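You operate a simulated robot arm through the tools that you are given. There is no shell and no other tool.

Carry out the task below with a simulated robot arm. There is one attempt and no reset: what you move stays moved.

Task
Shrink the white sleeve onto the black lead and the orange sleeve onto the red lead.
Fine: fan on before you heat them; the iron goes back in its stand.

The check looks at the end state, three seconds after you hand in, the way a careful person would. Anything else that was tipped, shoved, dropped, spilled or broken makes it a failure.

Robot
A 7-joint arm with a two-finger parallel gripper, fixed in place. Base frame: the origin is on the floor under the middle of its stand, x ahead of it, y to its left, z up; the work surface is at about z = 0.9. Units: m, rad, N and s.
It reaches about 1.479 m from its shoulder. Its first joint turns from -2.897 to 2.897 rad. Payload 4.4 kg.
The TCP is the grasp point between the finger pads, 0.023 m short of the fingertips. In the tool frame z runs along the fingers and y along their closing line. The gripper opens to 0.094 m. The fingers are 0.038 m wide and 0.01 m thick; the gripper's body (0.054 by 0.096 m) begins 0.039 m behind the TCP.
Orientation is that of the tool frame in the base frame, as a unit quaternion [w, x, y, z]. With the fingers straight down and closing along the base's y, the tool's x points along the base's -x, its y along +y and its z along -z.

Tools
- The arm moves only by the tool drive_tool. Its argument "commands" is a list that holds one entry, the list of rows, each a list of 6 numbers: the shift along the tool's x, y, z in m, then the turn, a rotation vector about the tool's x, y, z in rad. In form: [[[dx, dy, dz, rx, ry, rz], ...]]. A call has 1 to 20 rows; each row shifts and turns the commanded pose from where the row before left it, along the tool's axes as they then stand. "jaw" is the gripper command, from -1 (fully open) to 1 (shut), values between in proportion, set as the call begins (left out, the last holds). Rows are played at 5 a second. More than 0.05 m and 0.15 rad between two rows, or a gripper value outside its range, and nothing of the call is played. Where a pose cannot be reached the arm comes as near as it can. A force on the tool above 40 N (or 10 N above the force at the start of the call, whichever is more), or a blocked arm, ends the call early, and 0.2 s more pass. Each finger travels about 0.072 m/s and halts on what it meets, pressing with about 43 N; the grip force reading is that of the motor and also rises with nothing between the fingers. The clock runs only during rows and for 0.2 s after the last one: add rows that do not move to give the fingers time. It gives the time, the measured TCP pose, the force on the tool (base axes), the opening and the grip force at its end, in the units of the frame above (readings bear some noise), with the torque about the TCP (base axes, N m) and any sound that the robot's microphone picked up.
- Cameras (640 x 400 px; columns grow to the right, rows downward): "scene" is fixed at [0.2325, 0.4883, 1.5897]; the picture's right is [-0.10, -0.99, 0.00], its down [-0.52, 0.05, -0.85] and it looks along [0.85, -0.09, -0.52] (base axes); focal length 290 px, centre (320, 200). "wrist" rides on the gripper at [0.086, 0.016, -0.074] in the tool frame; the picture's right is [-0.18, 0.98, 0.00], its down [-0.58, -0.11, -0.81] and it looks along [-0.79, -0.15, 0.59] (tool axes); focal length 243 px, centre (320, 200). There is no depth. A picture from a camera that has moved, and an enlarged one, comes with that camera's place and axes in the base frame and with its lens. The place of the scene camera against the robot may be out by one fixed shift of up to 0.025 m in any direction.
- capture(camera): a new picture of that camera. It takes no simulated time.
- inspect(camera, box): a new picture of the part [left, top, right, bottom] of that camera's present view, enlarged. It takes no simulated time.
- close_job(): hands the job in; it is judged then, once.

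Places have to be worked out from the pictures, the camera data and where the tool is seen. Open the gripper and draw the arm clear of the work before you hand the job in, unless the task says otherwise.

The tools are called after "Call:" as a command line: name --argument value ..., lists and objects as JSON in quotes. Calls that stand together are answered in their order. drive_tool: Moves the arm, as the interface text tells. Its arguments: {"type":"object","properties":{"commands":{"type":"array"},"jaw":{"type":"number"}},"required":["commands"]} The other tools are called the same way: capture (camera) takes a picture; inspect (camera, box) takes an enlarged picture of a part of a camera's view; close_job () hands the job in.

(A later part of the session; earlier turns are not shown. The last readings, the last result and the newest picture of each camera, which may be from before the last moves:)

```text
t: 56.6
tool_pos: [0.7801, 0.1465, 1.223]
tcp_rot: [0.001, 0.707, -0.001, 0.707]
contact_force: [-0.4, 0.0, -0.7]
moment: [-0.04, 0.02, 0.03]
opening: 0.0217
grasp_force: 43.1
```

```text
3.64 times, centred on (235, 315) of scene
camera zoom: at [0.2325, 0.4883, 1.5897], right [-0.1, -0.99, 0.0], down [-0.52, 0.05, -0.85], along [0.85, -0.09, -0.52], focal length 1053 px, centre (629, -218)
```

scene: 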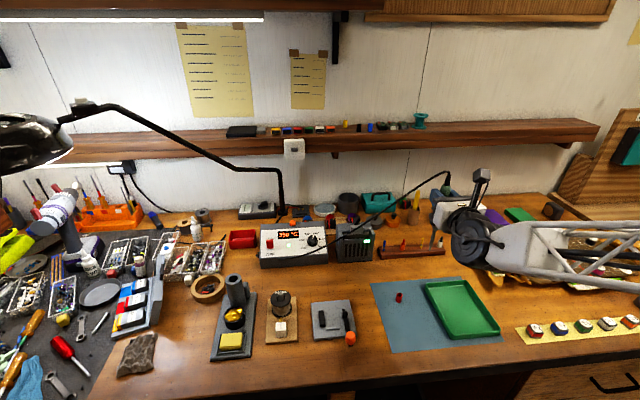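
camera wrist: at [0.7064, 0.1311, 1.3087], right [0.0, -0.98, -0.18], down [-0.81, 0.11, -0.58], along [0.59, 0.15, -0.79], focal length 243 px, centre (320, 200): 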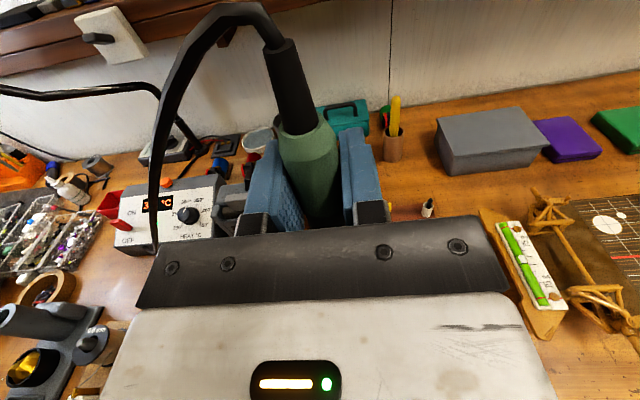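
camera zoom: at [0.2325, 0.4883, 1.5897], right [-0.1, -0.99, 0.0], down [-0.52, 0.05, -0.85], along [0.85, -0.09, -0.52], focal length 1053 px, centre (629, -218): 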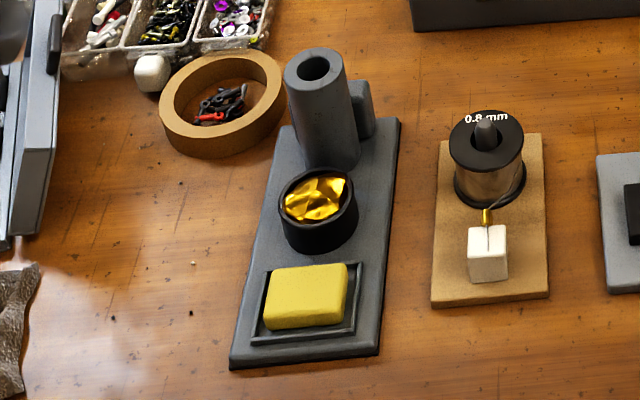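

The scene camera shows the iron's barrel and tip below the hand, and the stand is undisturbed. I'll enlarge the tip to measure it.

Call:
inspect --camera "scene" --box '[460, 215, 500, 255]'

Call:
inspect --camera "scene" --box '[455, 160, 515, 260]'

```text
10.00 times, centred on (480, 235) of scene
camera zoom: at [0.2325, 0.4883, 1.5897], right [-0.1, -0.99, 0.0], down [-0.52, 0.05, -0.85], along [0.85, -0.09, -0.52], focal length 2897 px, centre (-1280, -150)
```

zoom: 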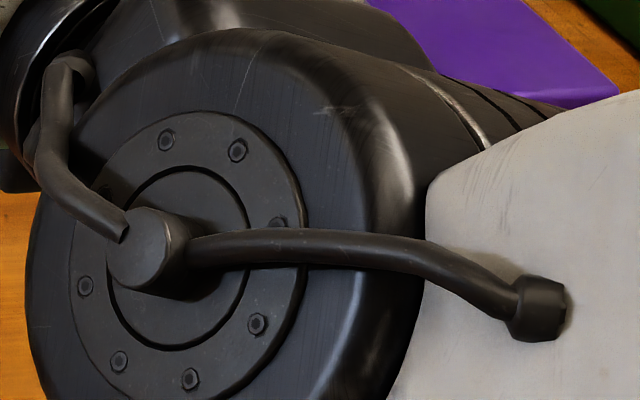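

```text
4.00 times, centred on (485, 210) of scene
camera zoom: at [0.2325, 0.4883, 1.5897], right [-0.1, -0.99, 0.0], down [-0.52, 0.05, -0.85], along [0.85, -0.09, -0.52], focal length 1159 px, centre (-340, 160)
```

zoom: 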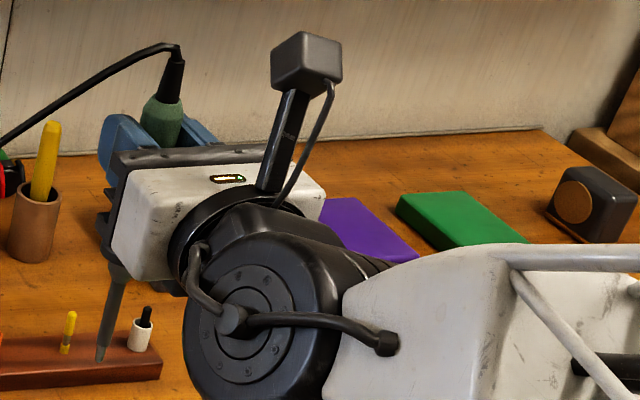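

Call:
inspect --camera "scene" --box '[410, 210, 450, 260]'

```text
8.00 times, centred on (430, 235) of scene
camera zoom: at [0.2325, 0.4883, 1.5897], right [-0.1, -0.99, 0.0], down [-0.52, 0.05, -0.85], along [0.85, -0.09, -0.52], focal length 2317 px, centre (-560, -80)
```

zoom: 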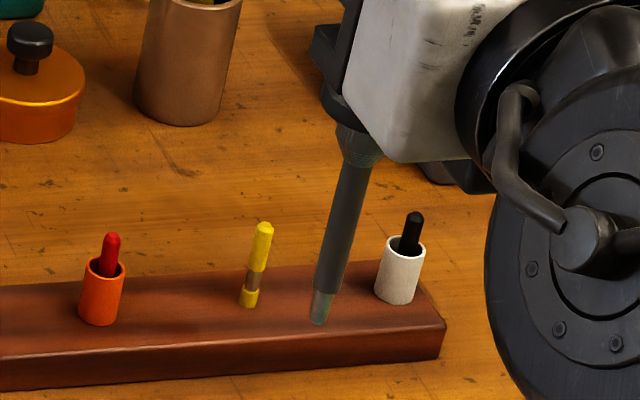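

The iron's tip is about 0.166 m below the grasp point and nearly vertical below it. I'll move it to just left of the orange sleeve (tip near x=0.938, y=0.165), still high, and check in the scene view.

Call:
drive_tool --commands '[[[0, -0.0047, 0.0395, 0, 0, 0], [0, -0.0047, 0.0395, 0, 0, 0], [0, -0.0047, 0.0395, 0, 0, 0], [0, -0.0047, 0.0395, 0, 0, 0], [-0.025, 0, 0, 0, 0, 0], [-0.025, 0, 0, 0, 0, 0], [0, 0, 0, 0, 0, 0], [0, 0, 0, 0, 0, 0]]]'

Call:
inspect --camera "scene" --box '[370, 200, 450, 270]'

Call:
capture --camera "wrist"

```text
t: 58.4
tool_pos: [0.9388, 0.1639, 1.1735]
tcp_rot: [0.001, 0.707, -0.001, 0.707]
contact_force: [0.8, 0.5, -0.4]
moment: [-0.01, 0.01, 0.01]
opening: 0.0219
grasp_force: 43.8
```

```text
5.71 times, centred on (410, 235) of scene
camera zoom: at [0.2325, 0.4883, 1.5897], right [-0.1, -0.99, 0.0], down [-0.52, 0.05, -0.85], along [0.85, -0.09, -0.52], focal length 1655 px, centre (-194, 0)
```

zoom: 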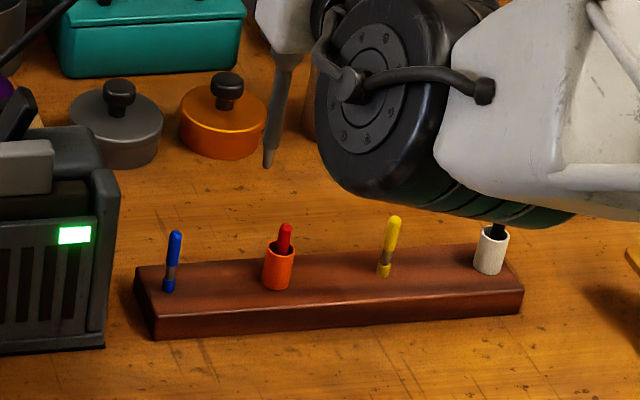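

```text
taken
camera wrist: at [0.8639, 0.1488, 1.2606], right [0.0, -0.98, -0.18], down [-0.81, 0.11, -0.58], along [0.59, 0.15, -0.79], focal length 243 px, centre (320, 200)
```

wrist: 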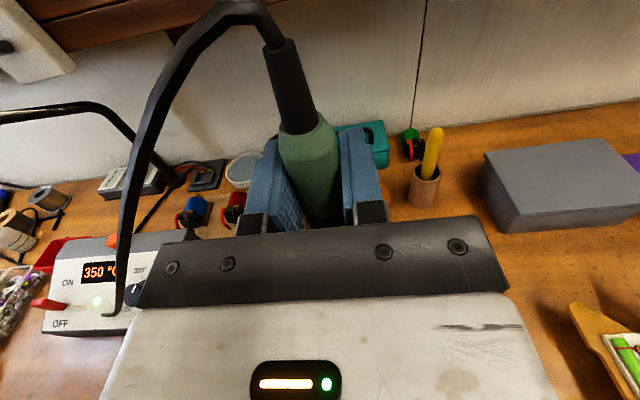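

The tip is directly below the grasp point as seen from here, at y≈0.165. I'll enlarge it further to check for lean before going down.

Call:
inspect --camera "scene" --box '[395, 200, 420, 235]'

Call:
inspect --camera "wrist" --box '[250, 20, 390, 225]'

```text
11.43 times, centred on (408, 218) of scene
camera zoom: at [0.2325, 0.4883, 1.5897], right [-0.1, -0.99, 0.0], down [-0.52, 0.05, -0.85], along [0.85, -0.09, -0.52], focal length 3311 px, centre (-680, 0)
```

zoom: 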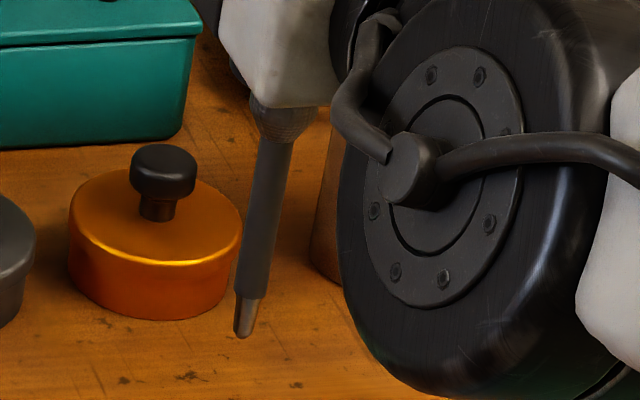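

```text
1.95 times, centred on (320, 122) of wrist
camera zoom: at [0.8639, 0.1488, 1.2606], right [0.0, -0.98, -0.18], down [-0.81, 0.11, -0.58], along [0.59, 0.15, -0.79], focal length 473 px, centre (320, 351)
```

zoom: 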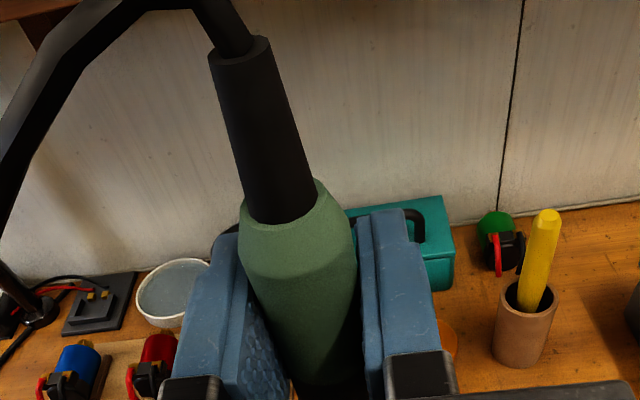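

The wrist view suggests the iron shifted a little forward in the fingers, and one scene view can't resolve that. I'll rotate the hand about the vertical by 0.6 rad here in free air; how far the tip shifts sideways in the scene will show its offset along the fingers.

Call:
drive_tool --commands '[[[0, 0, 0, 0.15, 0, 0], [0, 0, 0, 0.15, 0, 0], [0, 0, 0, 0.15, 0, 0], [0, 0, 0, 0.15, 0, 0], [0, 0, 0, 0, 0, 0], [0, 0, 0, 0, 0, 0]]]'

Call:
inspect --camera "scene" --box '[395, 200, 420, 235]'

Call:
capture --camera "scene"

```text
t: 59.8
tool_pos: [0.9368, 0.1646, 1.1748]
tcp_rot: [-0.018, 0.707, 0.018, 0.706]
contact_force: [-0.1, -0.3, -0.6]
moment: [-0.02, -0.04, 0.02]
opening: 0.0221
grasp_force: 42.9
out of reach, approached as far as the arm can: row 1, 2, 3, 4
```

```text
11.43 times, centred on (408, 218) of scene
camera zoom: at [0.2325, 0.4883, 1.5897], right [-0.1, -0.99, 0.0], down [-0.52, 0.05, -0.85], along [0.85, -0.09, -0.52], focal length 3311 px, centre (-680, 0)
```

zoom: 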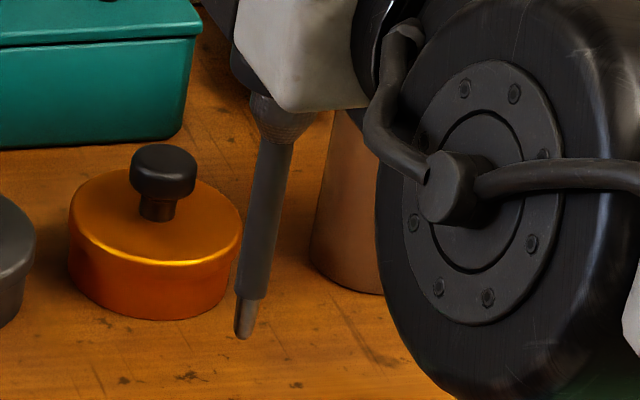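

```text
taken
```

scene: 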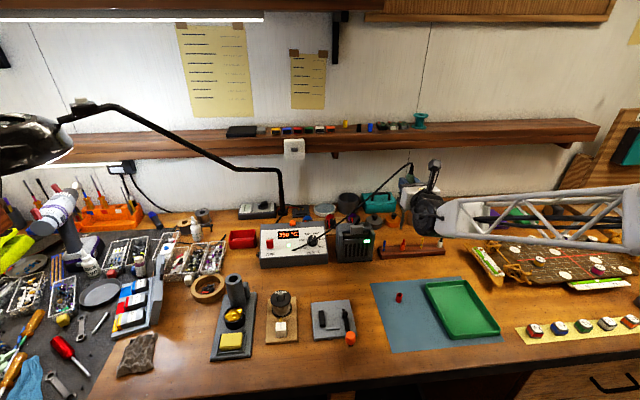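

The arm reached a joint limit after about 0.05 rad that way. I'll turn the other way in small steps and check what comes back.

Call:
drive_tool --commands '[[[0, 0, 0, -0.15, 0, 0], [0, 0, 0, -0.15, 0, 0], [0, 0, 0, 0, 0, 0]]]'

```text
t: 60.6
tool_pos: [0.9354, 0.164, 1.1739]
tcp_rot: [0.089, 0.702, -0.089, 0.701]
contact_force: [-0.5, -0.5, -0.9]
moment: [0.01, -0.01, -0.04]
opening: 0.0221
grasp_force: 43.0
```

The turn is now −0.25 rad, so the command continues from the real pose. I'll turn a further 0.3 rad and measure.

Call:
drive_tool --commands '[[[0, 0, 0, -0.15, 0, 0], [0, 0, 0, -0.15, 0, 0], [0, 0, 0, 0, 0, 0], [0, 0, 0, 0, 0, 0]]]'

Call:
inspect --camera "scene" --box '[395, 200, 420, 235]'

Call:
capture --camera "scene"

```text
t: 61.6
tool_pos: [0.9357, 0.1634, 1.1745]
tcp_rot: [0.192, 0.681, -0.192, 0.681]
contact_force: [0.3, -0.7, -1.7]
moment: [-0.05, 0.03, 0.02]
opening: 0.0222
grasp_force: 42.9
```

```text
11.43 times, centred on (408, 218) of scene
camera zoom: at [0.2325, 0.4883, 1.5897], right [-0.1, -0.99, 0.0], down [-0.52, 0.05, -0.85], along [0.85, -0.09, -0.52], focal length 3311 px, centre (-680, 0)
```

zoom: 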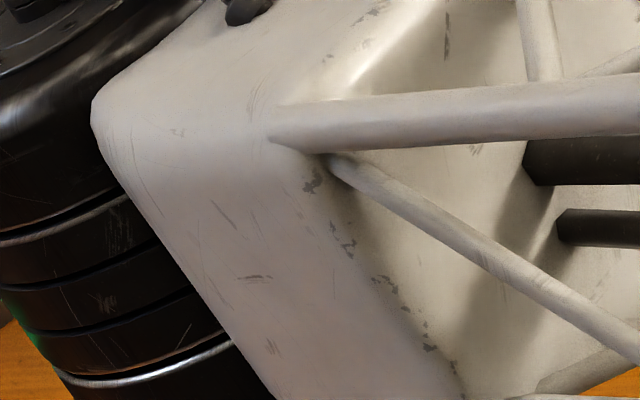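

```text
taken
```

scene: 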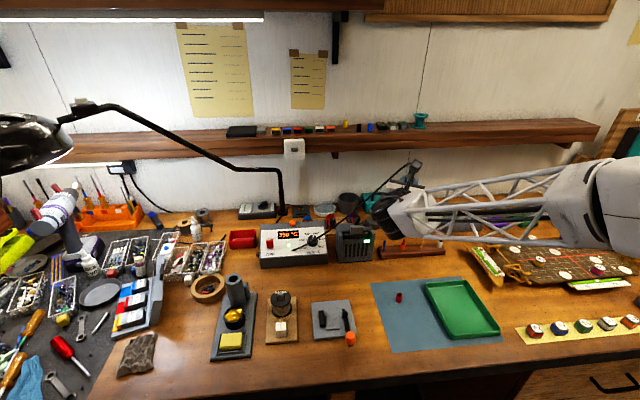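

The arm now hides the tip and the wrist drum is near the fan, so I'll turn back to about −0.25 rad.

Call:
drive_tool --commands '[[[0, 0, 0, 0.15, 0, 0], [0, 0, 0, 0.15, 0, 0], [0, 0, 0, 0, 0, 0], [0, 0, 0, 0, 0, 0]]]'

Call:
inspect --camera "scene" --box '[380, 190, 440, 260]'

```text
t: 62.6
tool_pos: [0.9358, 0.1637, 1.1728]
tcp_rot: [0.089, 0.702, -0.088, 0.701]
contact_force: [0.0, 0.2, 0.0]
moment: [-0.02, -0.01, 0.04]
opening: 0.0219
grasp_force: 43.0
```

```text
5.71 times, centred on (410, 225) of scene
camera zoom: at [0.2325, 0.4883, 1.5897], right [-0.1, -0.99, 0.0], down [-0.52, 0.05, -0.85], along [0.85, -0.09, -0.52], focal length 1655 px, centre (-194, 57)
```

zoom: 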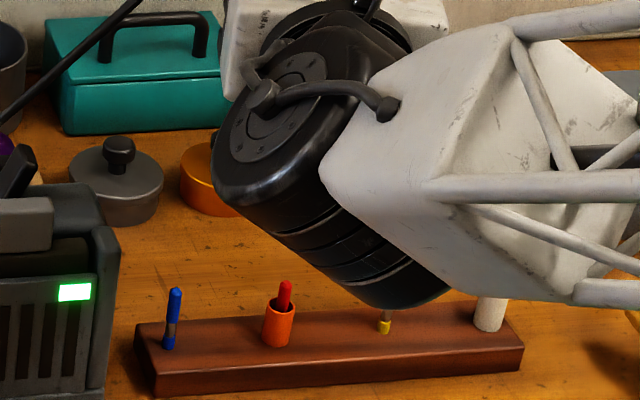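

The tip is hidden at this angle too. I'll return to straight ahead and instead measure the tip from two well-separated places, which fixes its offset by triangulation.

Call:
drive_tool --commands '[[[0, 0, 0, 0.125, 0, 0], [0, 0, 0, 0.125, 0, 0], [0, 0, 0, 0, 0, 0], [0, 0, 0, 0, 0, 0]]]'

Call:
inspect --camera "scene" --box '[395, 200, 420, 235]'

Call:
inspect --camera "wrist" --box '[250, 20, 390, 225]'

```text
t: 63.6
tool_pos: [0.9358, 0.1646, 1.1731]
tcp_rot: [0.0, 0.708, 0.0, 0.707]
contact_force: [-1.1, -0.1, -0.1]
moment: [0.0, -0.03, 0.02]
opening: 0.0218
grasp_force: 43.1
```

```text
11.43 times, centred on (408, 218) of scene
camera zoom: at [0.2325, 0.4883, 1.5897], right [-0.1, -0.99, 0.0], down [-0.52, 0.05, -0.85], along [0.85, -0.09, -0.52], focal length 3311 px, centre (-680, 0)
```

zoom: 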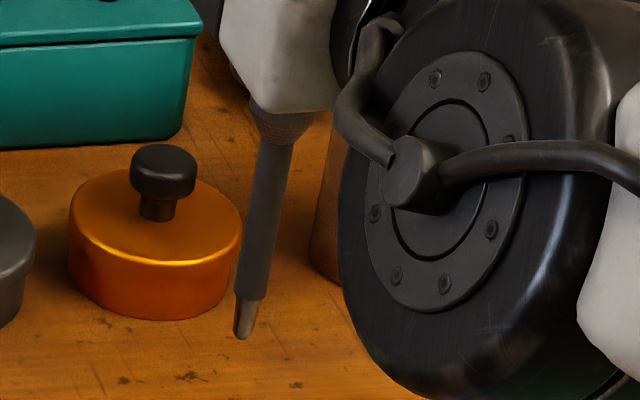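

```text
1.95 times, centred on (320, 122) of wrist
camera zoom: at [0.8622, 0.1491, 1.2602], right [0.0, -0.98, -0.18], down [-0.81, 0.11, -0.58], along [0.59, 0.15, -0.79], focal length 473 px, centre (320, 351)
```

zoom: 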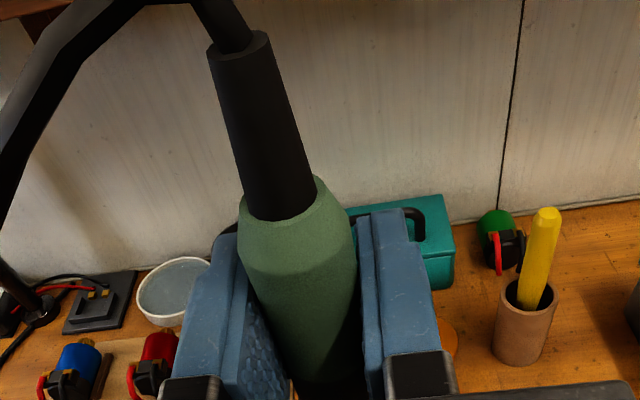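

The barrel leans only slightly. I'll move the tip back toward the camera to about (0.66, 0.30) for the second measurement.

Call:
drive_tool --commands '[[[0, 0, -0.04, 0, 0, 0], [0, -0.0193, -0.0394, 0, 0, 0], [0, -0.0193, -0.0394, 0, 0, 0], [0, -0.0193, -0.0394, 0, 0, 0], [0, -0.0193, -0.0394, 0, 0, 0], [0, -0.0193, -0.0394, 0, 0, 0], [0, -0.0193, -0.0394, 0, 0, 0], [0, 0, 0, 0, 0, 0], [0, 0, 0, 0, 0, 0]]]'

Call:
capture --camera "scene"

Call:
inspect --camera "wrist" --box '[250, 20, 390, 225]'

```text
t: 65.6
tool_pos: [0.6596, 0.2805, 1.1727]
tcp_rot: [0.001, 0.707, -0.001, 0.708]
contact_force: [-0.2, 0.1, 0.8]
moment: [0.03, -0.03, 0.02]
opening: 0.0218
grasp_force: 43.5
```

```text
taken
```

scene: 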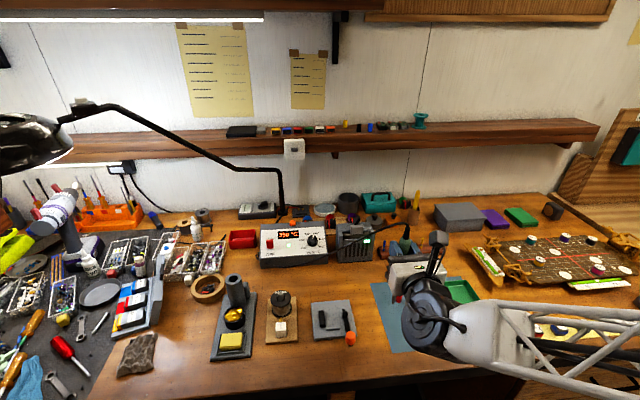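

```text
1.95 times, centred on (320, 122) of wrist
camera zoom: at [0.5852, 0.2656, 1.2595], right [0.0, -0.98, -0.18], down [-0.81, 0.11, -0.58], along [0.59, 0.15, -0.79], focal length 473 px, centre (320, 351)
```

zoom: 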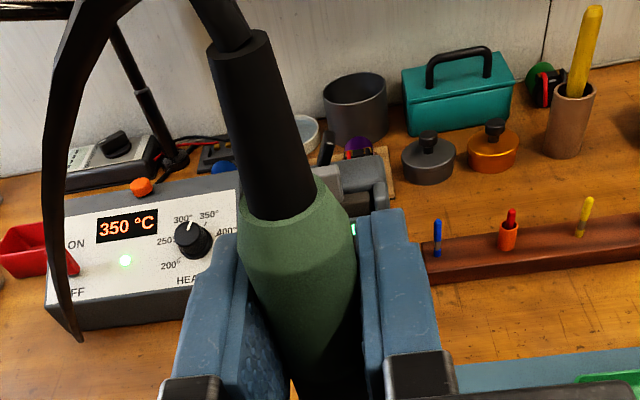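

Call:
inspect --camera "scene" --box '[375, 260, 425, 325]'

```text
6.15 times, centred on (400, 292) of scene
camera zoom: at [0.2325, 0.4883, 1.5897], right [-0.1, -0.99, 0.0], down [-0.52, 0.05, -0.85], along [0.85, -0.09, -0.52], focal length 1783 px, centre (-172, -369)
```

zoom: 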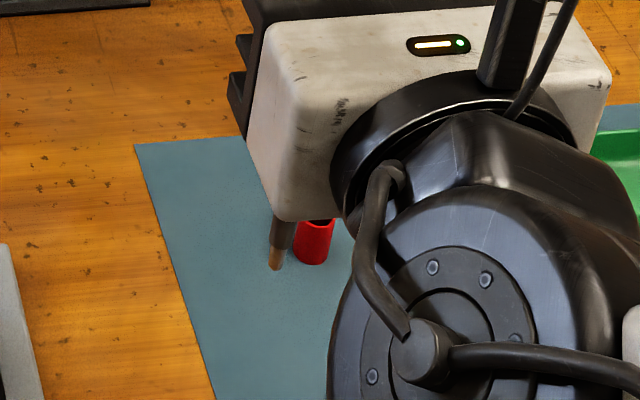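

From the two views the tip lies within a few millimetres of straight below the grasp point: offset about (−0.003, +0.002), 0.162 m below. I'll return next to the orange sleeve and go down with the tip about 9 mm to its left.

Call:
drive_tool --commands '[[[0, 0.0193, 0.0394, 0, 0, 0], [0, 0.0193, 0.0394, 0, 0, 0], [0, 0.0193, 0.0394, 0, 0, 0], [0, 0.0193, 0.0394, 0, 0, 0], [0, 0.0193, 0.0394, 0, 0, 0], [0, 0.0193, 0.0394, 0, 0, 0], [0, 0.002, 0.045, 0, 0, 0], [0, 0, 0, 0, 0, 0], [-0.02, 0, 0, 0, 0, 0], [-0.02, 0, 0, 0, 0, 0], [-0.02, 0, 0, 0, 0, 0], [0, 0, 0, 0, 0, 0], [0, 0, 0, 0, 0, 0]]]'

Call:
inspect --camera "scene" --box '[385, 215, 425, 260]'

Call:
inspect --camera "wrist" --box '[250, 20, 390, 225]'

```text
t: 68.4
tool_pos: [0.9407, 0.1623, 1.1115]
tcp_rot: [0.0, 0.708, -0.001, 0.707]
contact_force: [0.1, 0.4, -0.4]
moment: [0.02, -0.01, -0.02]
opening: 0.0219
grasp_force: 42.9
```

```text
8.89 times, centred on (405, 238) of scene
camera zoom: at [0.2325, 0.4883, 1.5897], right [-0.1, -0.99, 0.0], down [-0.52, 0.05, -0.85], along [0.85, -0.09, -0.52], focal length 2575 px, centre (-436, -133)
```

zoom: 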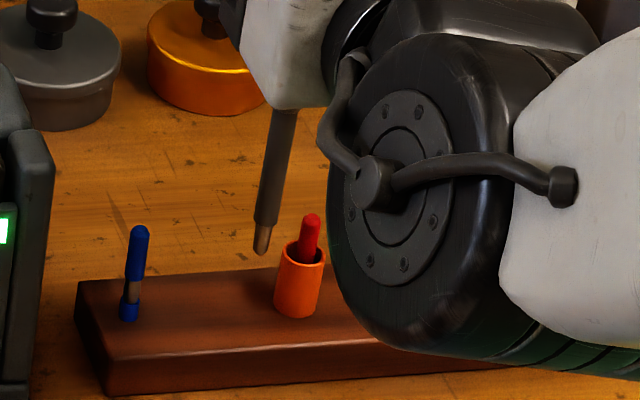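

```text
1.95 times, centred on (320, 122) of wrist
camera zoom: at [0.8658, 0.147, 1.1987], right [0.0, -0.98, -0.18], down [-0.81, 0.11, -0.58], along [0.59, 0.15, -0.79], focal length 473 px, centre (320, 351)
```

zoom: 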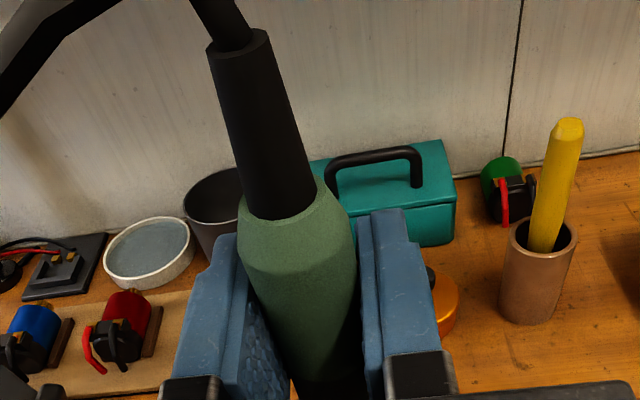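

The tip now hangs just left of the sleeve at roughly its rim height. I'll lower 1.7 cm so the tip is at mid-sleeve, keeping the side gap.

Call:
drive_tool --commands '[[[-0.009, 0, 0, 0, 0, 0], [-0.008, 0, 0, 0, 0, 0], [0, 0, 0, 0, 0, 0]]]'

Call:
inspect --camera "scene" --box '[390, 230, 420, 260]'

```text
t: 69.2
tool_pos: [0.9386, 0.1618, 1.0961]
tcp_rot: [0.001, 0.707, -0.001, 0.708]
contact_force: [-0.4, 0.5, -1.7]
moment: [0.0, -0.02, -0.01]
opening: 0.0217
grasp_force: 43.1
```

```text
13.33 times, centred on (405, 245) of scene
camera zoom: at [0.2325, 0.4883, 1.5897], right [-0.1, -0.99, 0.0], down [-0.52, 0.05, -0.85], along [0.85, -0.09, -0.52], focal length 3862 px, centre (-813, -400)
```

zoom: 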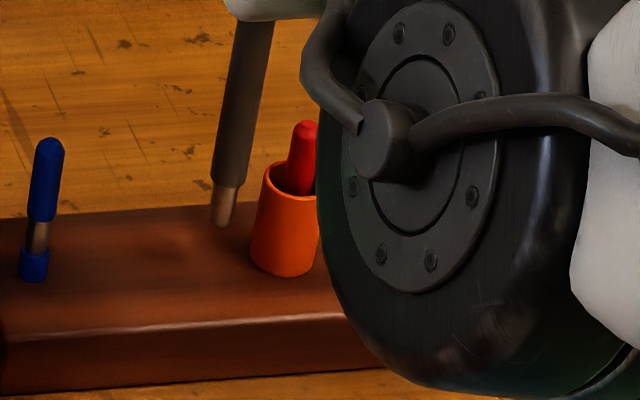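

The tip is level with mid-sleeve with a gap of about 6 mm. I'll close 4 mm of that and wait a moment to see whether heating starts.

Call:
drive_tool --commands '[[[0, 0.002, 0, 0, 0, 0], [0, 0.002, 0, 0, 0, 0], [0, 0, 0, 0, 0, 0], [0, 0, 0, 0, 0, 0]]]'

Call:
inspect --camera "scene" --box '[390, 230, 420, 260]'

```text
t: 70.2
tool_pos: [0.9409, 0.1578, 1.0959]
tcp_rot: [0.001, 0.707, -0.001, 0.707]
contact_force: [1.2, -0.4, -0.2]
moment: [-0.01, 0.02, -0.04]
opening: 0.0219
grasp_force: 43.0
```

```text
13.33 times, centred on (405, 245) of scene
camera zoom: at [0.2325, 0.4883, 1.5897], right [-0.1, -0.99, 0.0], down [-0.52, 0.05, -0.85], along [0.85, -0.09, -0.52], focal length 3862 px, centre (-813, -400)
```

zoom: 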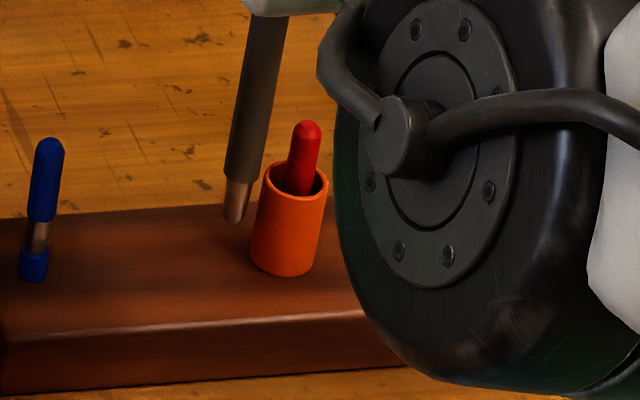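

The tip is now within about 2 mm of the sleeve in this view, without touching. I'll hold for 2 s and look.

Call:
drive_tool --commands '[[[0, 0, 0, 0, 0, 0], [0, 0, 0, 0, 0, 0], [0, 0, 0, 0, 0, 0], [0, 0, 0, 0, 0, 0], [0, 0, 0, 0, 0, 0], [0, 0, 0, 0, 0, 0], [0, 0, 0, 0, 0, 0], [0, 0, 0, 0, 0, 0], [0, 0, 0, 0, 0, 0], [0, 0, 0, 0, 0, 0]]]'

Call:
inspect --camera "scene" --box '[390, 230, 420, 260]'

```text
t: 72.4
tool_pos: [0.941, 0.1587, 1.0963]
tcp_rot: [0.0, 0.708, 0.0, 0.707]
contact_force: [0.1, 0.6, -1.3]
moment: [-0.02, 0.0, 0.02]
opening: 0.0218
grasp_force: 42.9
```

```text
13.33 times, centred on (405, 245) of scene
camera zoom: at [0.2325, 0.4883, 1.5897], right [-0.1, -0.99, 0.0], down [-0.52, 0.05, -0.85], along [0.85, -0.09, -0.52], focal length 3862 px, centre (-813, -400)
```

zoom: 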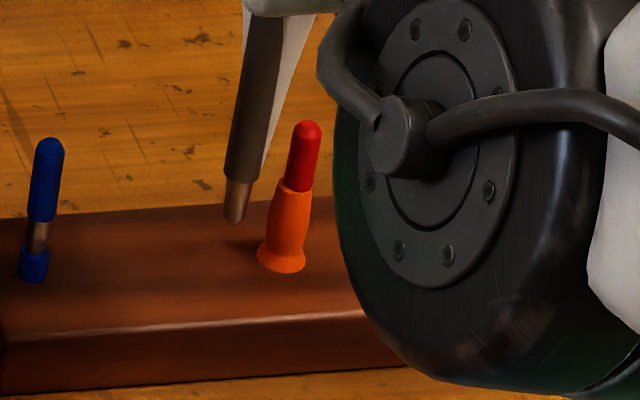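

The orange sleeve has shrunk tight on the red lead except for a flare at its foot. I'll look closer before deciding whether it needs more.

Call:
inspect --camera "scene" --box '[400, 238, 415, 254]'

Call:
capture --camera "scene"

```text
16.00 times, centred on (408, 246) of scene
camera zoom: at [0.2325, 0.4883, 1.5897], right [-0.1, -0.99, 0.0], down [-0.52, 0.05, -0.85], along [0.85, -0.09, -0.52], focal length 4635 px, centre (-1080, -536)
```

zoom: 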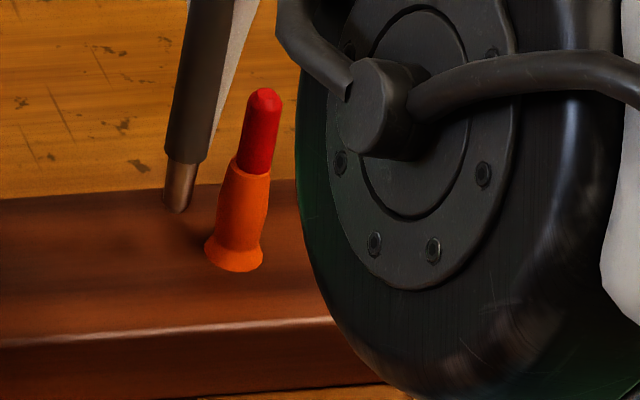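

```text
taken
```

scene: 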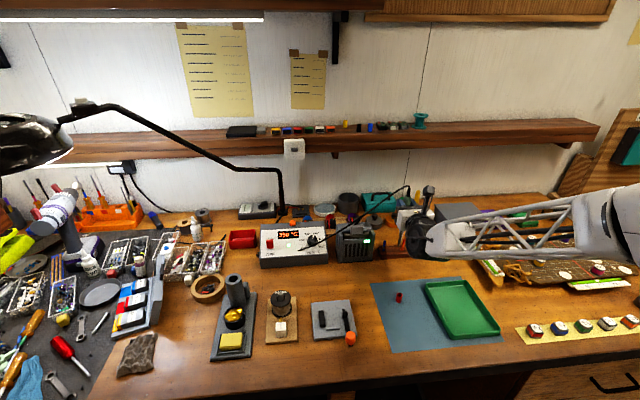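

The sleeve has changed to a tight shrunken form on the red lead, so I'll back the tip off and lift it clear. Then I'll carry it over the yellow lead to the left of the white sleeve, keeping it high.

Call:
drive_tool --commands '[[[0, -0.006, 0, 0, 0, 0], [0, -0.006, 0, 0, 0, 0], [0.03, 0, 0, 0, 0, 0], [0.035, 0, 0, 0, 0, 0], [0, 0.0339, 0, 0, 0, 0], [0, 0.0339, 0, 0, 0, 0], [0, 0.0339, 0, 0, 0, 0], [0, 0.0339, 0, 0, 0, 0], [0, 0, 0, 0, 0, 0], [0, 0, 0, 0, 0, 0]]]'

Call:
inspect --camera "scene" --box '[400, 205, 460, 260]'

```text
t: 74.6
tool_pos: [0.9397, 0.0478, 1.1667]
tcp_rot: [0.006, 0.709, -0.006, 0.705]
contact_force: [-0.7, 0.1, -1.3]
moment: [0.02, 0.01, 0.0]
opening: 0.0217
grasp_force: 43.2
out of reach, approached as far as the arm can: row 8
```

```text
7.27 times, centred on (430, 232) of scene
camera zoom: at [0.2325, 0.4883, 1.5897], right [-0.1, -0.99, 0.0], down [-0.52, 0.05, -0.85], along [0.85, -0.09, -0.52], focal length 2107 px, centre (-480, -36)
```

zoom: 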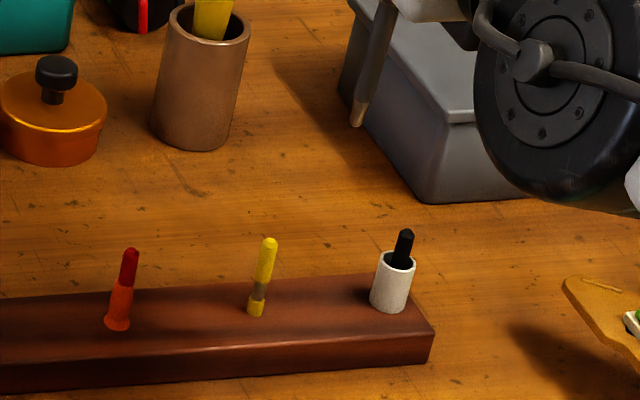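

The arm reached a joint limit at y≈0.048. Turning the hand slightly the other way (−0.06 rad) should free it, so I'll do that and then complete the sideways move, still high.

Call:
drive_tool --commands '[[[0, 0, 0, -0.06, 0, 0], [0, 0.007, 0, 0, 0, 0], [0, 0.007, 0, 0, 0, 0], [0, 0, 0, 0, 0, 0], [0, 0, 0, 0, 0, 0]]]'

Call:
inspect --camera "scene" --box '[400, 205, 460, 260]'

```text
t: 75.8
tool_pos: [0.9403, 0.033, 1.1666]
tcp_rot: [0.022, 0.707, -0.022, 0.707]
contact_force: [0.2, 0.6, -0.6]
moment: [0.01, -0.01, -0.01]
opening: 0.0218
grasp_force: 43.0
```

```text
7.27 times, centred on (430, 232) of scene
camera zoom: at [0.2325, 0.4883, 1.5897], right [-0.1, -0.99, 0.0], down [-0.52, 0.05, -0.85], along [0.85, -0.09, -0.52], focal length 2107 px, centre (-480, -36)
```

zoom: 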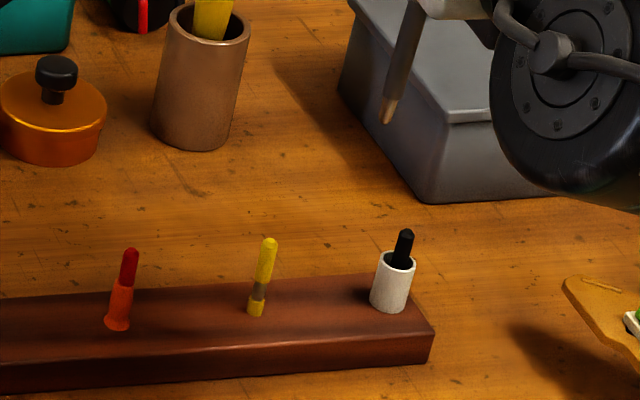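

The tip appears higher in this view than my offset predicts. I'll check in the wrist view whether the iron moved in the fingers.

Call:
inspect --camera "wrist" --box '[250, 20, 390, 225]'

Call:
inspect --camera "scene" --box '[435, 180, 475, 230]'

Call:
capture --camera "scene"

```text
1.95 times, centred on (320, 122) of wrist
camera zoom: at [0.8661, 0.0223, 1.2538], right [-0.06, -0.98, -0.18], down [-0.8, 0.16, -0.58], along [0.6, 0.11, -0.79], focal length 473 px, centre (320, 351)
```

zoom: 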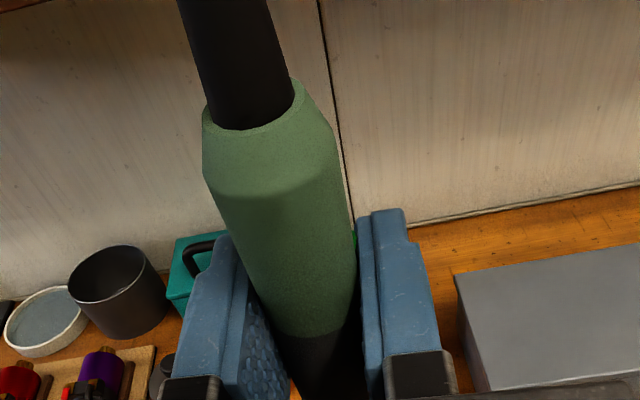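

```text
8.00 times, centred on (455, 205) of scene
camera zoom: at [0.2325, 0.4883, 1.5897], right [-0.1, -0.99, 0.0], down [-0.52, 0.05, -0.85], along [0.85, -0.09, -0.52], focal length 2317 px, centre (-760, 160)
```

zoom: 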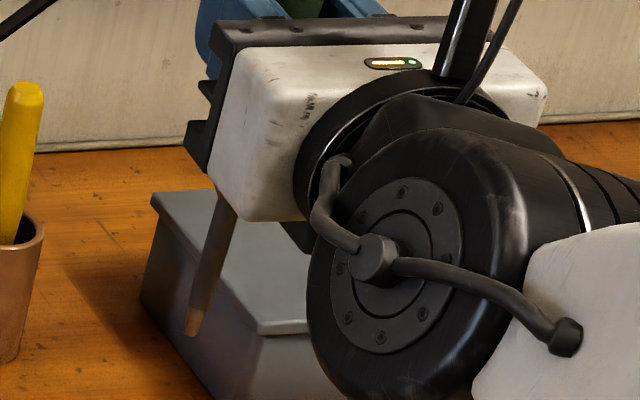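

```text
taken
```

scene: 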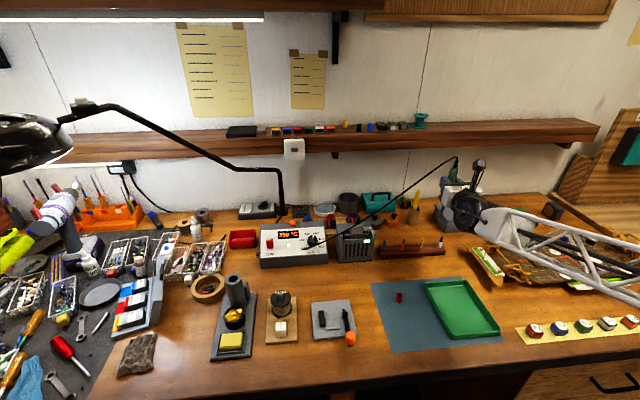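

The iron has slid up about 2.3 cm in the fingers, so its tip is now only about 0.136 m below the grasp point. I'll use slower, smaller moves from here and lower gently beside the white sleeve.

Call:
drive_tool --commands '[[[-0.01, 0, 0, 0, 0, 0], [-0.012, 0, 0, 0, 0, 0], [-0.012, 0, 0, 0, 0, 0], [-0.012, 0, 0, 0, 0, 0], [-0.012, 0, 0, 0, 0, 0], [-0.008, 0, 0, 0, 0, 0], [-0.004, 0, 0, 0, 0, 0], [0, 0, 0, 0, 0, 0], [0, 0, 0, 0, 0, 0]]]'

Call:
inspect --camera "scene" --box '[415, 215, 465, 260]'

Call:
inspect --camera "wrist" --box '[250, 20, 390, 225]'

```text
t: 77.8
tool_pos: [0.9403, 0.032, 1.0945]
tcp_rot: [0.022, 0.707, -0.022, 0.707]
contact_force: [0.3, -0.2, -0.9]
moment: [0.0, 0.0, 0.01]
opening: 0.0216
grasp_force: 43.7
```

```text
8.89 times, centred on (440, 238) of scene
camera zoom: at [0.2325, 0.4883, 1.5897], right [-0.1, -0.99, 0.0], down [-0.52, 0.05, -0.85], along [0.85, -0.09, -0.52], focal length 2575 px, centre (-747, -133)
```

zoom: 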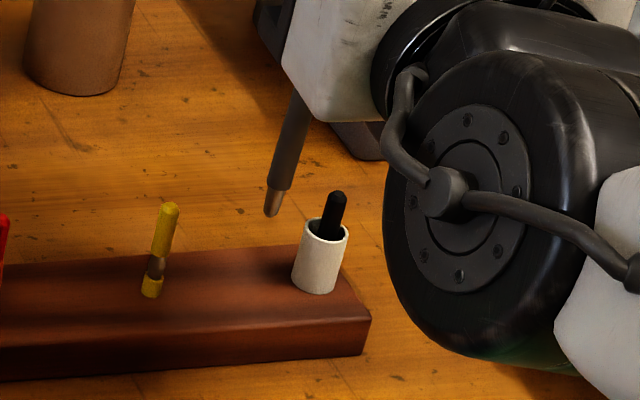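

```text
1.95 times, centred on (320, 122) of wrist
camera zoom: at [0.8662, 0.022, 1.181], right [-0.06, -0.98, -0.18], down [-0.8, 0.16, -0.58], along [0.6, 0.11, -0.79], focal length 473 px, centre (320, 351)
```

zoom: 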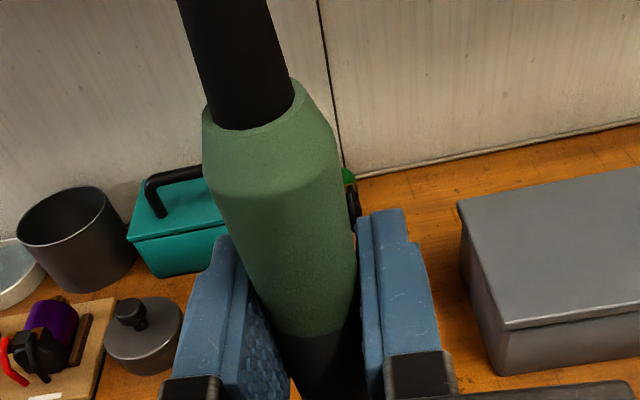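

No further slip, and the tip needs another 2 cm down to be level with mid-sleeve. I'll lower it gently and check.

Call:
drive_tool --commands '[[[-0.008, 0, 0, 0, 0, 0], [-0.008, 0, 0, 0, 0, 0], [-0.004, 0, 0, 0, 0, 0], [0, 0, 0, 0, 0, 0], [0, 0, 0, 0, 0, 0]]]'

Call:
inspect --camera "scene" --box '[420, 225, 460, 260]'

```text
t: 79.0
tool_pos: [0.9389, 0.0333, 1.076]
tcp_rot: [0.023, 0.707, -0.023, 0.706]
contact_force: [0.8, 0.3, -0.2]
moment: [-0.01, 0.03, 0.01]
opening: 0.0216
grasp_force: 43.1
```

```text
11.43 times, centred on (440, 242) of scene
camera zoom: at [0.2325, 0.4883, 1.5897], right [-0.1, -0.99, 0.0], down [-0.52, 0.05, -0.85], along [0.85, -0.09, -0.52], focal length 3311 px, centre (-1051, -286)
```

zoom: 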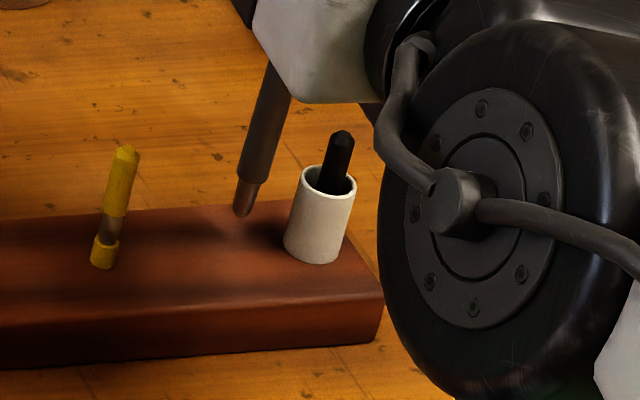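

The tip is level with the middle of the white sleeve with a gap of about 11 mm. I'll close in by 9.5 mm slowly and hold.

Call:
drive_tool --commands '[[[0, 0.003, 0, 0, 0, 0], [0, 0.003, 0, 0, 0, 0], [0, 0.0025, 0, 0, 0, 0], [0, 0.001, 0, 0, 0, 0], [0, 0, 0, 0, 0, 0], [0, 0, 0, 0, 0, 0]]]'

Call:
inspect --camera "scene" --box '[420, 225, 460, 260]'

```text
t: 80.4
tool_pos: [0.9398, 0.0287, 1.0756]
tcp_rot: [0.025, 0.708, -0.025, 0.705]
contact_force: [-0.2, -1.1, -0.4]
moment: [-0.03, -0.01, 0.04]
opening: 0.0217
grasp_force: 43.0
out of reach, approached as far as the arm can: row 3
```

```text
11.43 times, centred on (440, 242) of scene
camera zoom: at [0.2325, 0.4883, 1.5897], right [-0.1, -0.99, 0.0], down [-0.52, 0.05, -0.85], along [0.85, -0.09, -0.52], focal length 3311 px, centre (-1051, -286)
```

zoom: 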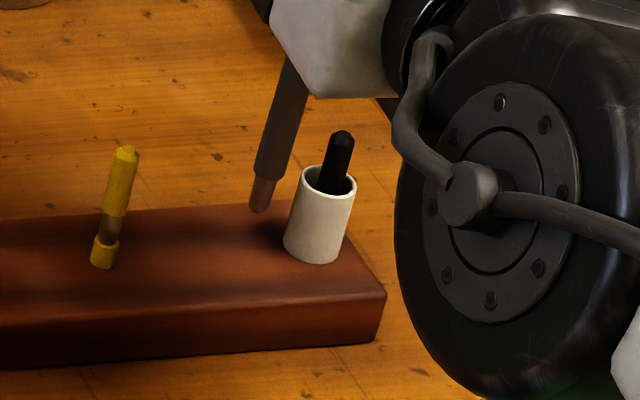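

The joint limit came up again just short. I'll turn the hand another −0.06 rad, then close the last 4 mm.

Call:
drive_tool --commands '[[[0, 0, 0, -0.03, 0, 0], [0, 0, 0, -0.03, 0, 0], [0, 0, 0, 0, 0, 0]]]'

Call:
inspect --camera "scene" --box '[420, 225, 460, 260]'

```text
t: 81.2
tool_pos: [0.9402, 0.0256, 1.0766]
tcp_rot: [0.042, 0.706, -0.042, 0.706]
contact_force: [-0.4, 0.3, -0.4]
moment: [0.0, -0.02, 0.02]
opening: 0.0221
grasp_force: 42.7
```

```text
11.43 times, centred on (440, 242) of scene
camera zoom: at [0.2325, 0.4883, 1.5897], right [-0.1, -0.99, 0.0], down [-0.52, 0.05, -0.85], along [0.85, -0.09, -0.52], focal length 3311 px, centre (-1051, -286)
```

zoom: 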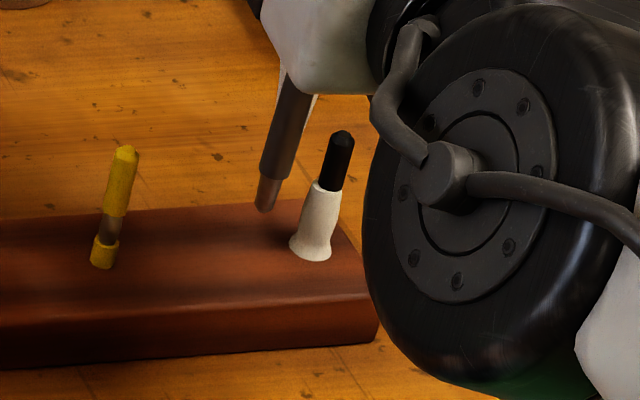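

The white sleeve has shrunk onto the black lead in the same form as the orange one. I'll back the tip away, rise slowly and withdraw toward the robot side.

Call:
drive_tool --commands '[[[0, -0.008, 0, 0, 0, 0], [0, -0.008, 0, 0, 0, 0], [0.008, 0, 0, 0, 0, 0], [0.012, 0, 0, 0, 0, 0], [0.014, 0, 0, 0, 0, 0], [0.014, 0, 0, 0, 0, 0], [0.014, 0, 0, 0, 0, 0], [0.012, 0, 0, 0, 0, 0], [0.006, 0, 0, 0, 0, 0], [0, 0, -0.01, 0, 0, 0], [0, 0, -0.02, 0, 0, 0], [0, 0, -0.02, 0, 0, 0], [0, 0, -0.02, 0, 0, 0], [0, 0, -0.02, 0, 0, 0], [0, 0, -0.02, 0, 0, 0], [0, 0, -0.02, 0, 0, 0], [0, 0, -0.02, 0, 0, 0], [0, 0, -0.01, 0, 0, 0], [0, 0, 0, 0, 0, 0]]]'

Call:
capture --camera "scene"

Call:
inspect --camera "scene" --box '[370, 220, 480, 280]'

Call:
inspect --camera "wrist" --box '[250, 20, 390, 225]'

```text
t: 85.2
tool_pos: [0.7841, 0.0645, 1.1565]
tcp_rot: [0.043, 0.706, -0.043, 0.705]
contact_force: [0.4, -0.5, -0.5]
moment: [-0.02, -0.02, -0.01]
opening: 0.0217
grasp_force: 42.6
```

```text
taken
```

scene: 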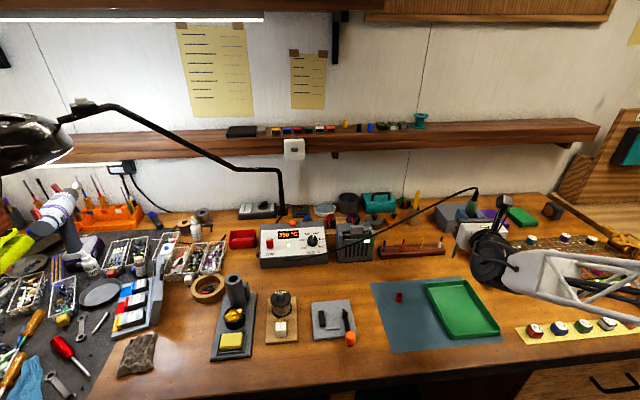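

```text
5.82 times, centred on (425, 250) of scene
camera zoom: at [0.2325, 0.4883, 1.5897], right [-0.1, -0.99, 0.0], down [-0.52, 0.05, -0.85], along [0.85, -0.09, -0.52], focal length 1685 px, centre (-291, -91)
```

zoom: 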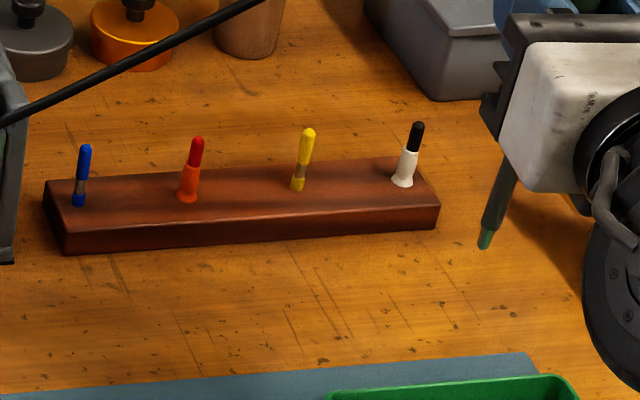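

```text
1.95 times, centred on (320, 122) of wrist
camera zoom: at [0.7083, 0.0572, 1.2422], right [-0.12, -0.98, -0.18], down [-0.79, 0.21, -0.58], along [0.6, 0.08, -0.79], focal length 473 px, centre (320, 351)
```

zoom: 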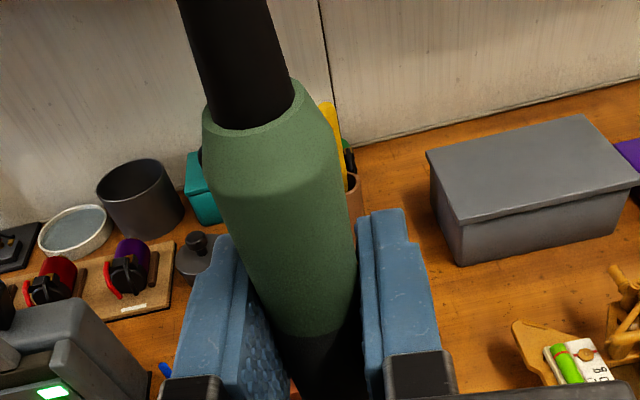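

Both sleeves are shrunk on the right leads and the iron hasn't slipped further. I'll carry it slowly back toward the stand, at a height that clears everything.

Call:
drive_tool --commands '[[[0.01, 0, 0, 0, 0, 0], [0.012, 0, 0, 0, 0, 0], [0.012, 0, 0, 0, 0, 0], [0.008, 0, 0, 0, 0, 0], [0, -0.0149, -0.0018, 0, 0, 0], [0, -0.0248, -0.003, 0, 0, 0], [0, -0.0248, -0.003, 0, 0, 0], [0, -0.0248, -0.003, 0, 0, 0], [0, -0.0248, -0.003, 0, 0, 0], [0, -0.0248, -0.003, 0, 0, 0], [0, -0.0248, -0.003, 0, 0, 0], [0, -0.0248, -0.003, 0, 0, 0], [0, -0.0248, -0.003, 0, 0, 0], [0, -0.0248, -0.003, 0, 0, 0], [0, -0.0248, -0.003, 0, 0, 0], [0, -0.0248, -0.003, 0, 0, 0], [0, -0.0248, -0.003, 0, 0, 0], [0, -0.0248, -0.003, 0, 0, 0], [0, -0.0149, -0.0018, 0, 0, 0], [0, 0, 0, 0, 0, 0]]]'

Call:
capture --camera "scene"

Call:
inspect --camera "wrist" --box '[250, 20, 390, 225]'

```text
t: 89.4
tool_pos: [0.7819, 0.4184, 1.1996]
tcp_rot: [0.043, 0.706, -0.043, 0.706]
contact_force: [-0.8, 0.5, -1.1]
moment: [-0.02, 0.0, 0.01]
opening: 0.0218
grasp_force: 42.9
```

```text
taken
```

scene: 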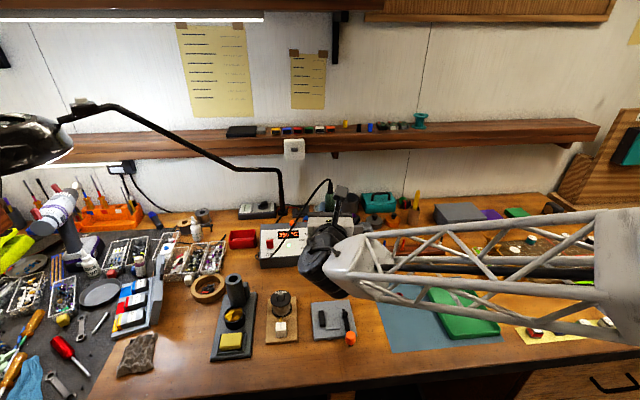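

```text
1.95 times, centred on (320, 122) of wrist
camera zoom: at [0.7069, 0.412, 1.2855], right [-0.12, -0.98, -0.18], down [-0.79, 0.21, -0.58], along [0.6, 0.08, -0.79], focal length 473 px, centre (320, 351)
```

zoom: 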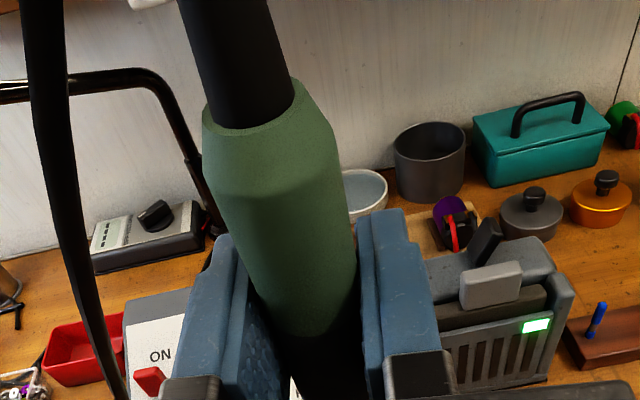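

The iron is steady. I'll continue to about y=0.60 and then turn the hand to −0.4 rad so the scene camera should see both the tip and the holder.

Call:
drive_tool --commands '[[[0, -0.0149, -0.0018, 0, 0, 0], [0, -0.0248, -0.003, 0, 0, 0], [0, -0.0248, -0.003, 0, 0, 0], [0, -0.0248, -0.003, 0, 0, 0], [0, -0.0248, -0.003, 0, 0, 0], [0, -0.0248, -0.003, 0, 0, 0], [0, -0.0248, -0.003, 0, 0, 0], [0, -0.0149, -0.0018, 0, 0, 0], [0, 0, 0, -0.05, 0, 0], [0, 0, 0, -0.05, 0, 0], [0, 0, 0, -0.05, 0, 0], [0, 0, 0, -0.05, 0, 0], [0, 0, 0, -0.05, 0, 0], [0, 0, 0, -0.03, 0, 0], [0, 0, 0, 0, 0, 0]]]'

Call:
capture --camera "scene"

Call:
capture --camera "wrist"

```text
t: 92.6
tool_pos: [0.783, 0.5997, 1.1991]
tcp_rot: [0.141, 0.693, -0.141, 0.693]
contact_force: [-0.1, 0.3, -0.4]
moment: [0.02, -0.03, -0.03]
opening: 0.0218
grasp_force: 42.7
```

```text
taken
```

scene: 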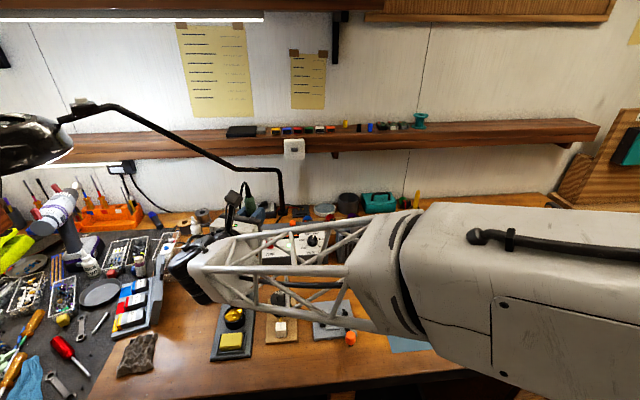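

```text
taken
camera wrist: at [0.709, 0.613, 1.2857], right [-0.38, -0.9, -0.18], down [-0.7, 0.42, -0.58], along [0.6, -0.09, -0.79], focal length 243 px, centre (320, 200)
```

wrist: 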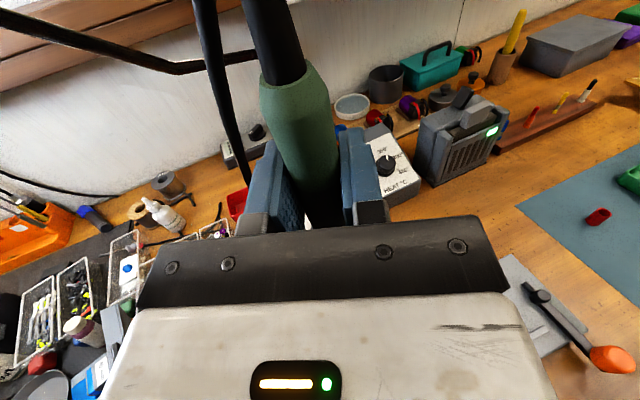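

Call:
inspect --camera "scene" --box '[190, 180, 310, 320]'

```text
2.86 times, centred on (250, 250) of scene
camera zoom: at [0.2325, 0.4883, 1.5897], right [-0.1, -0.99, 0.0], down [-0.52, 0.05, -0.85], along [0.85, -0.09, -0.52], focal length 828 px, centre (520, 57)
```

zoom: 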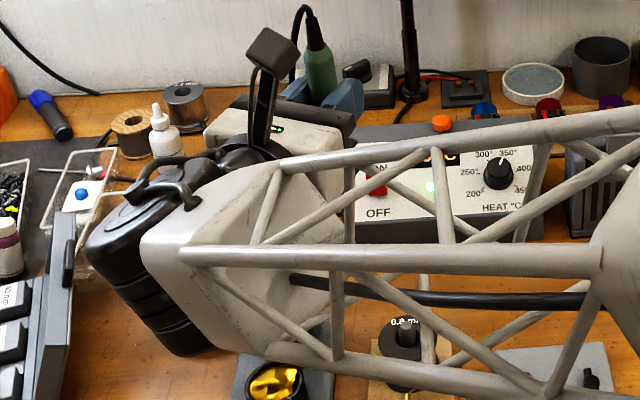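

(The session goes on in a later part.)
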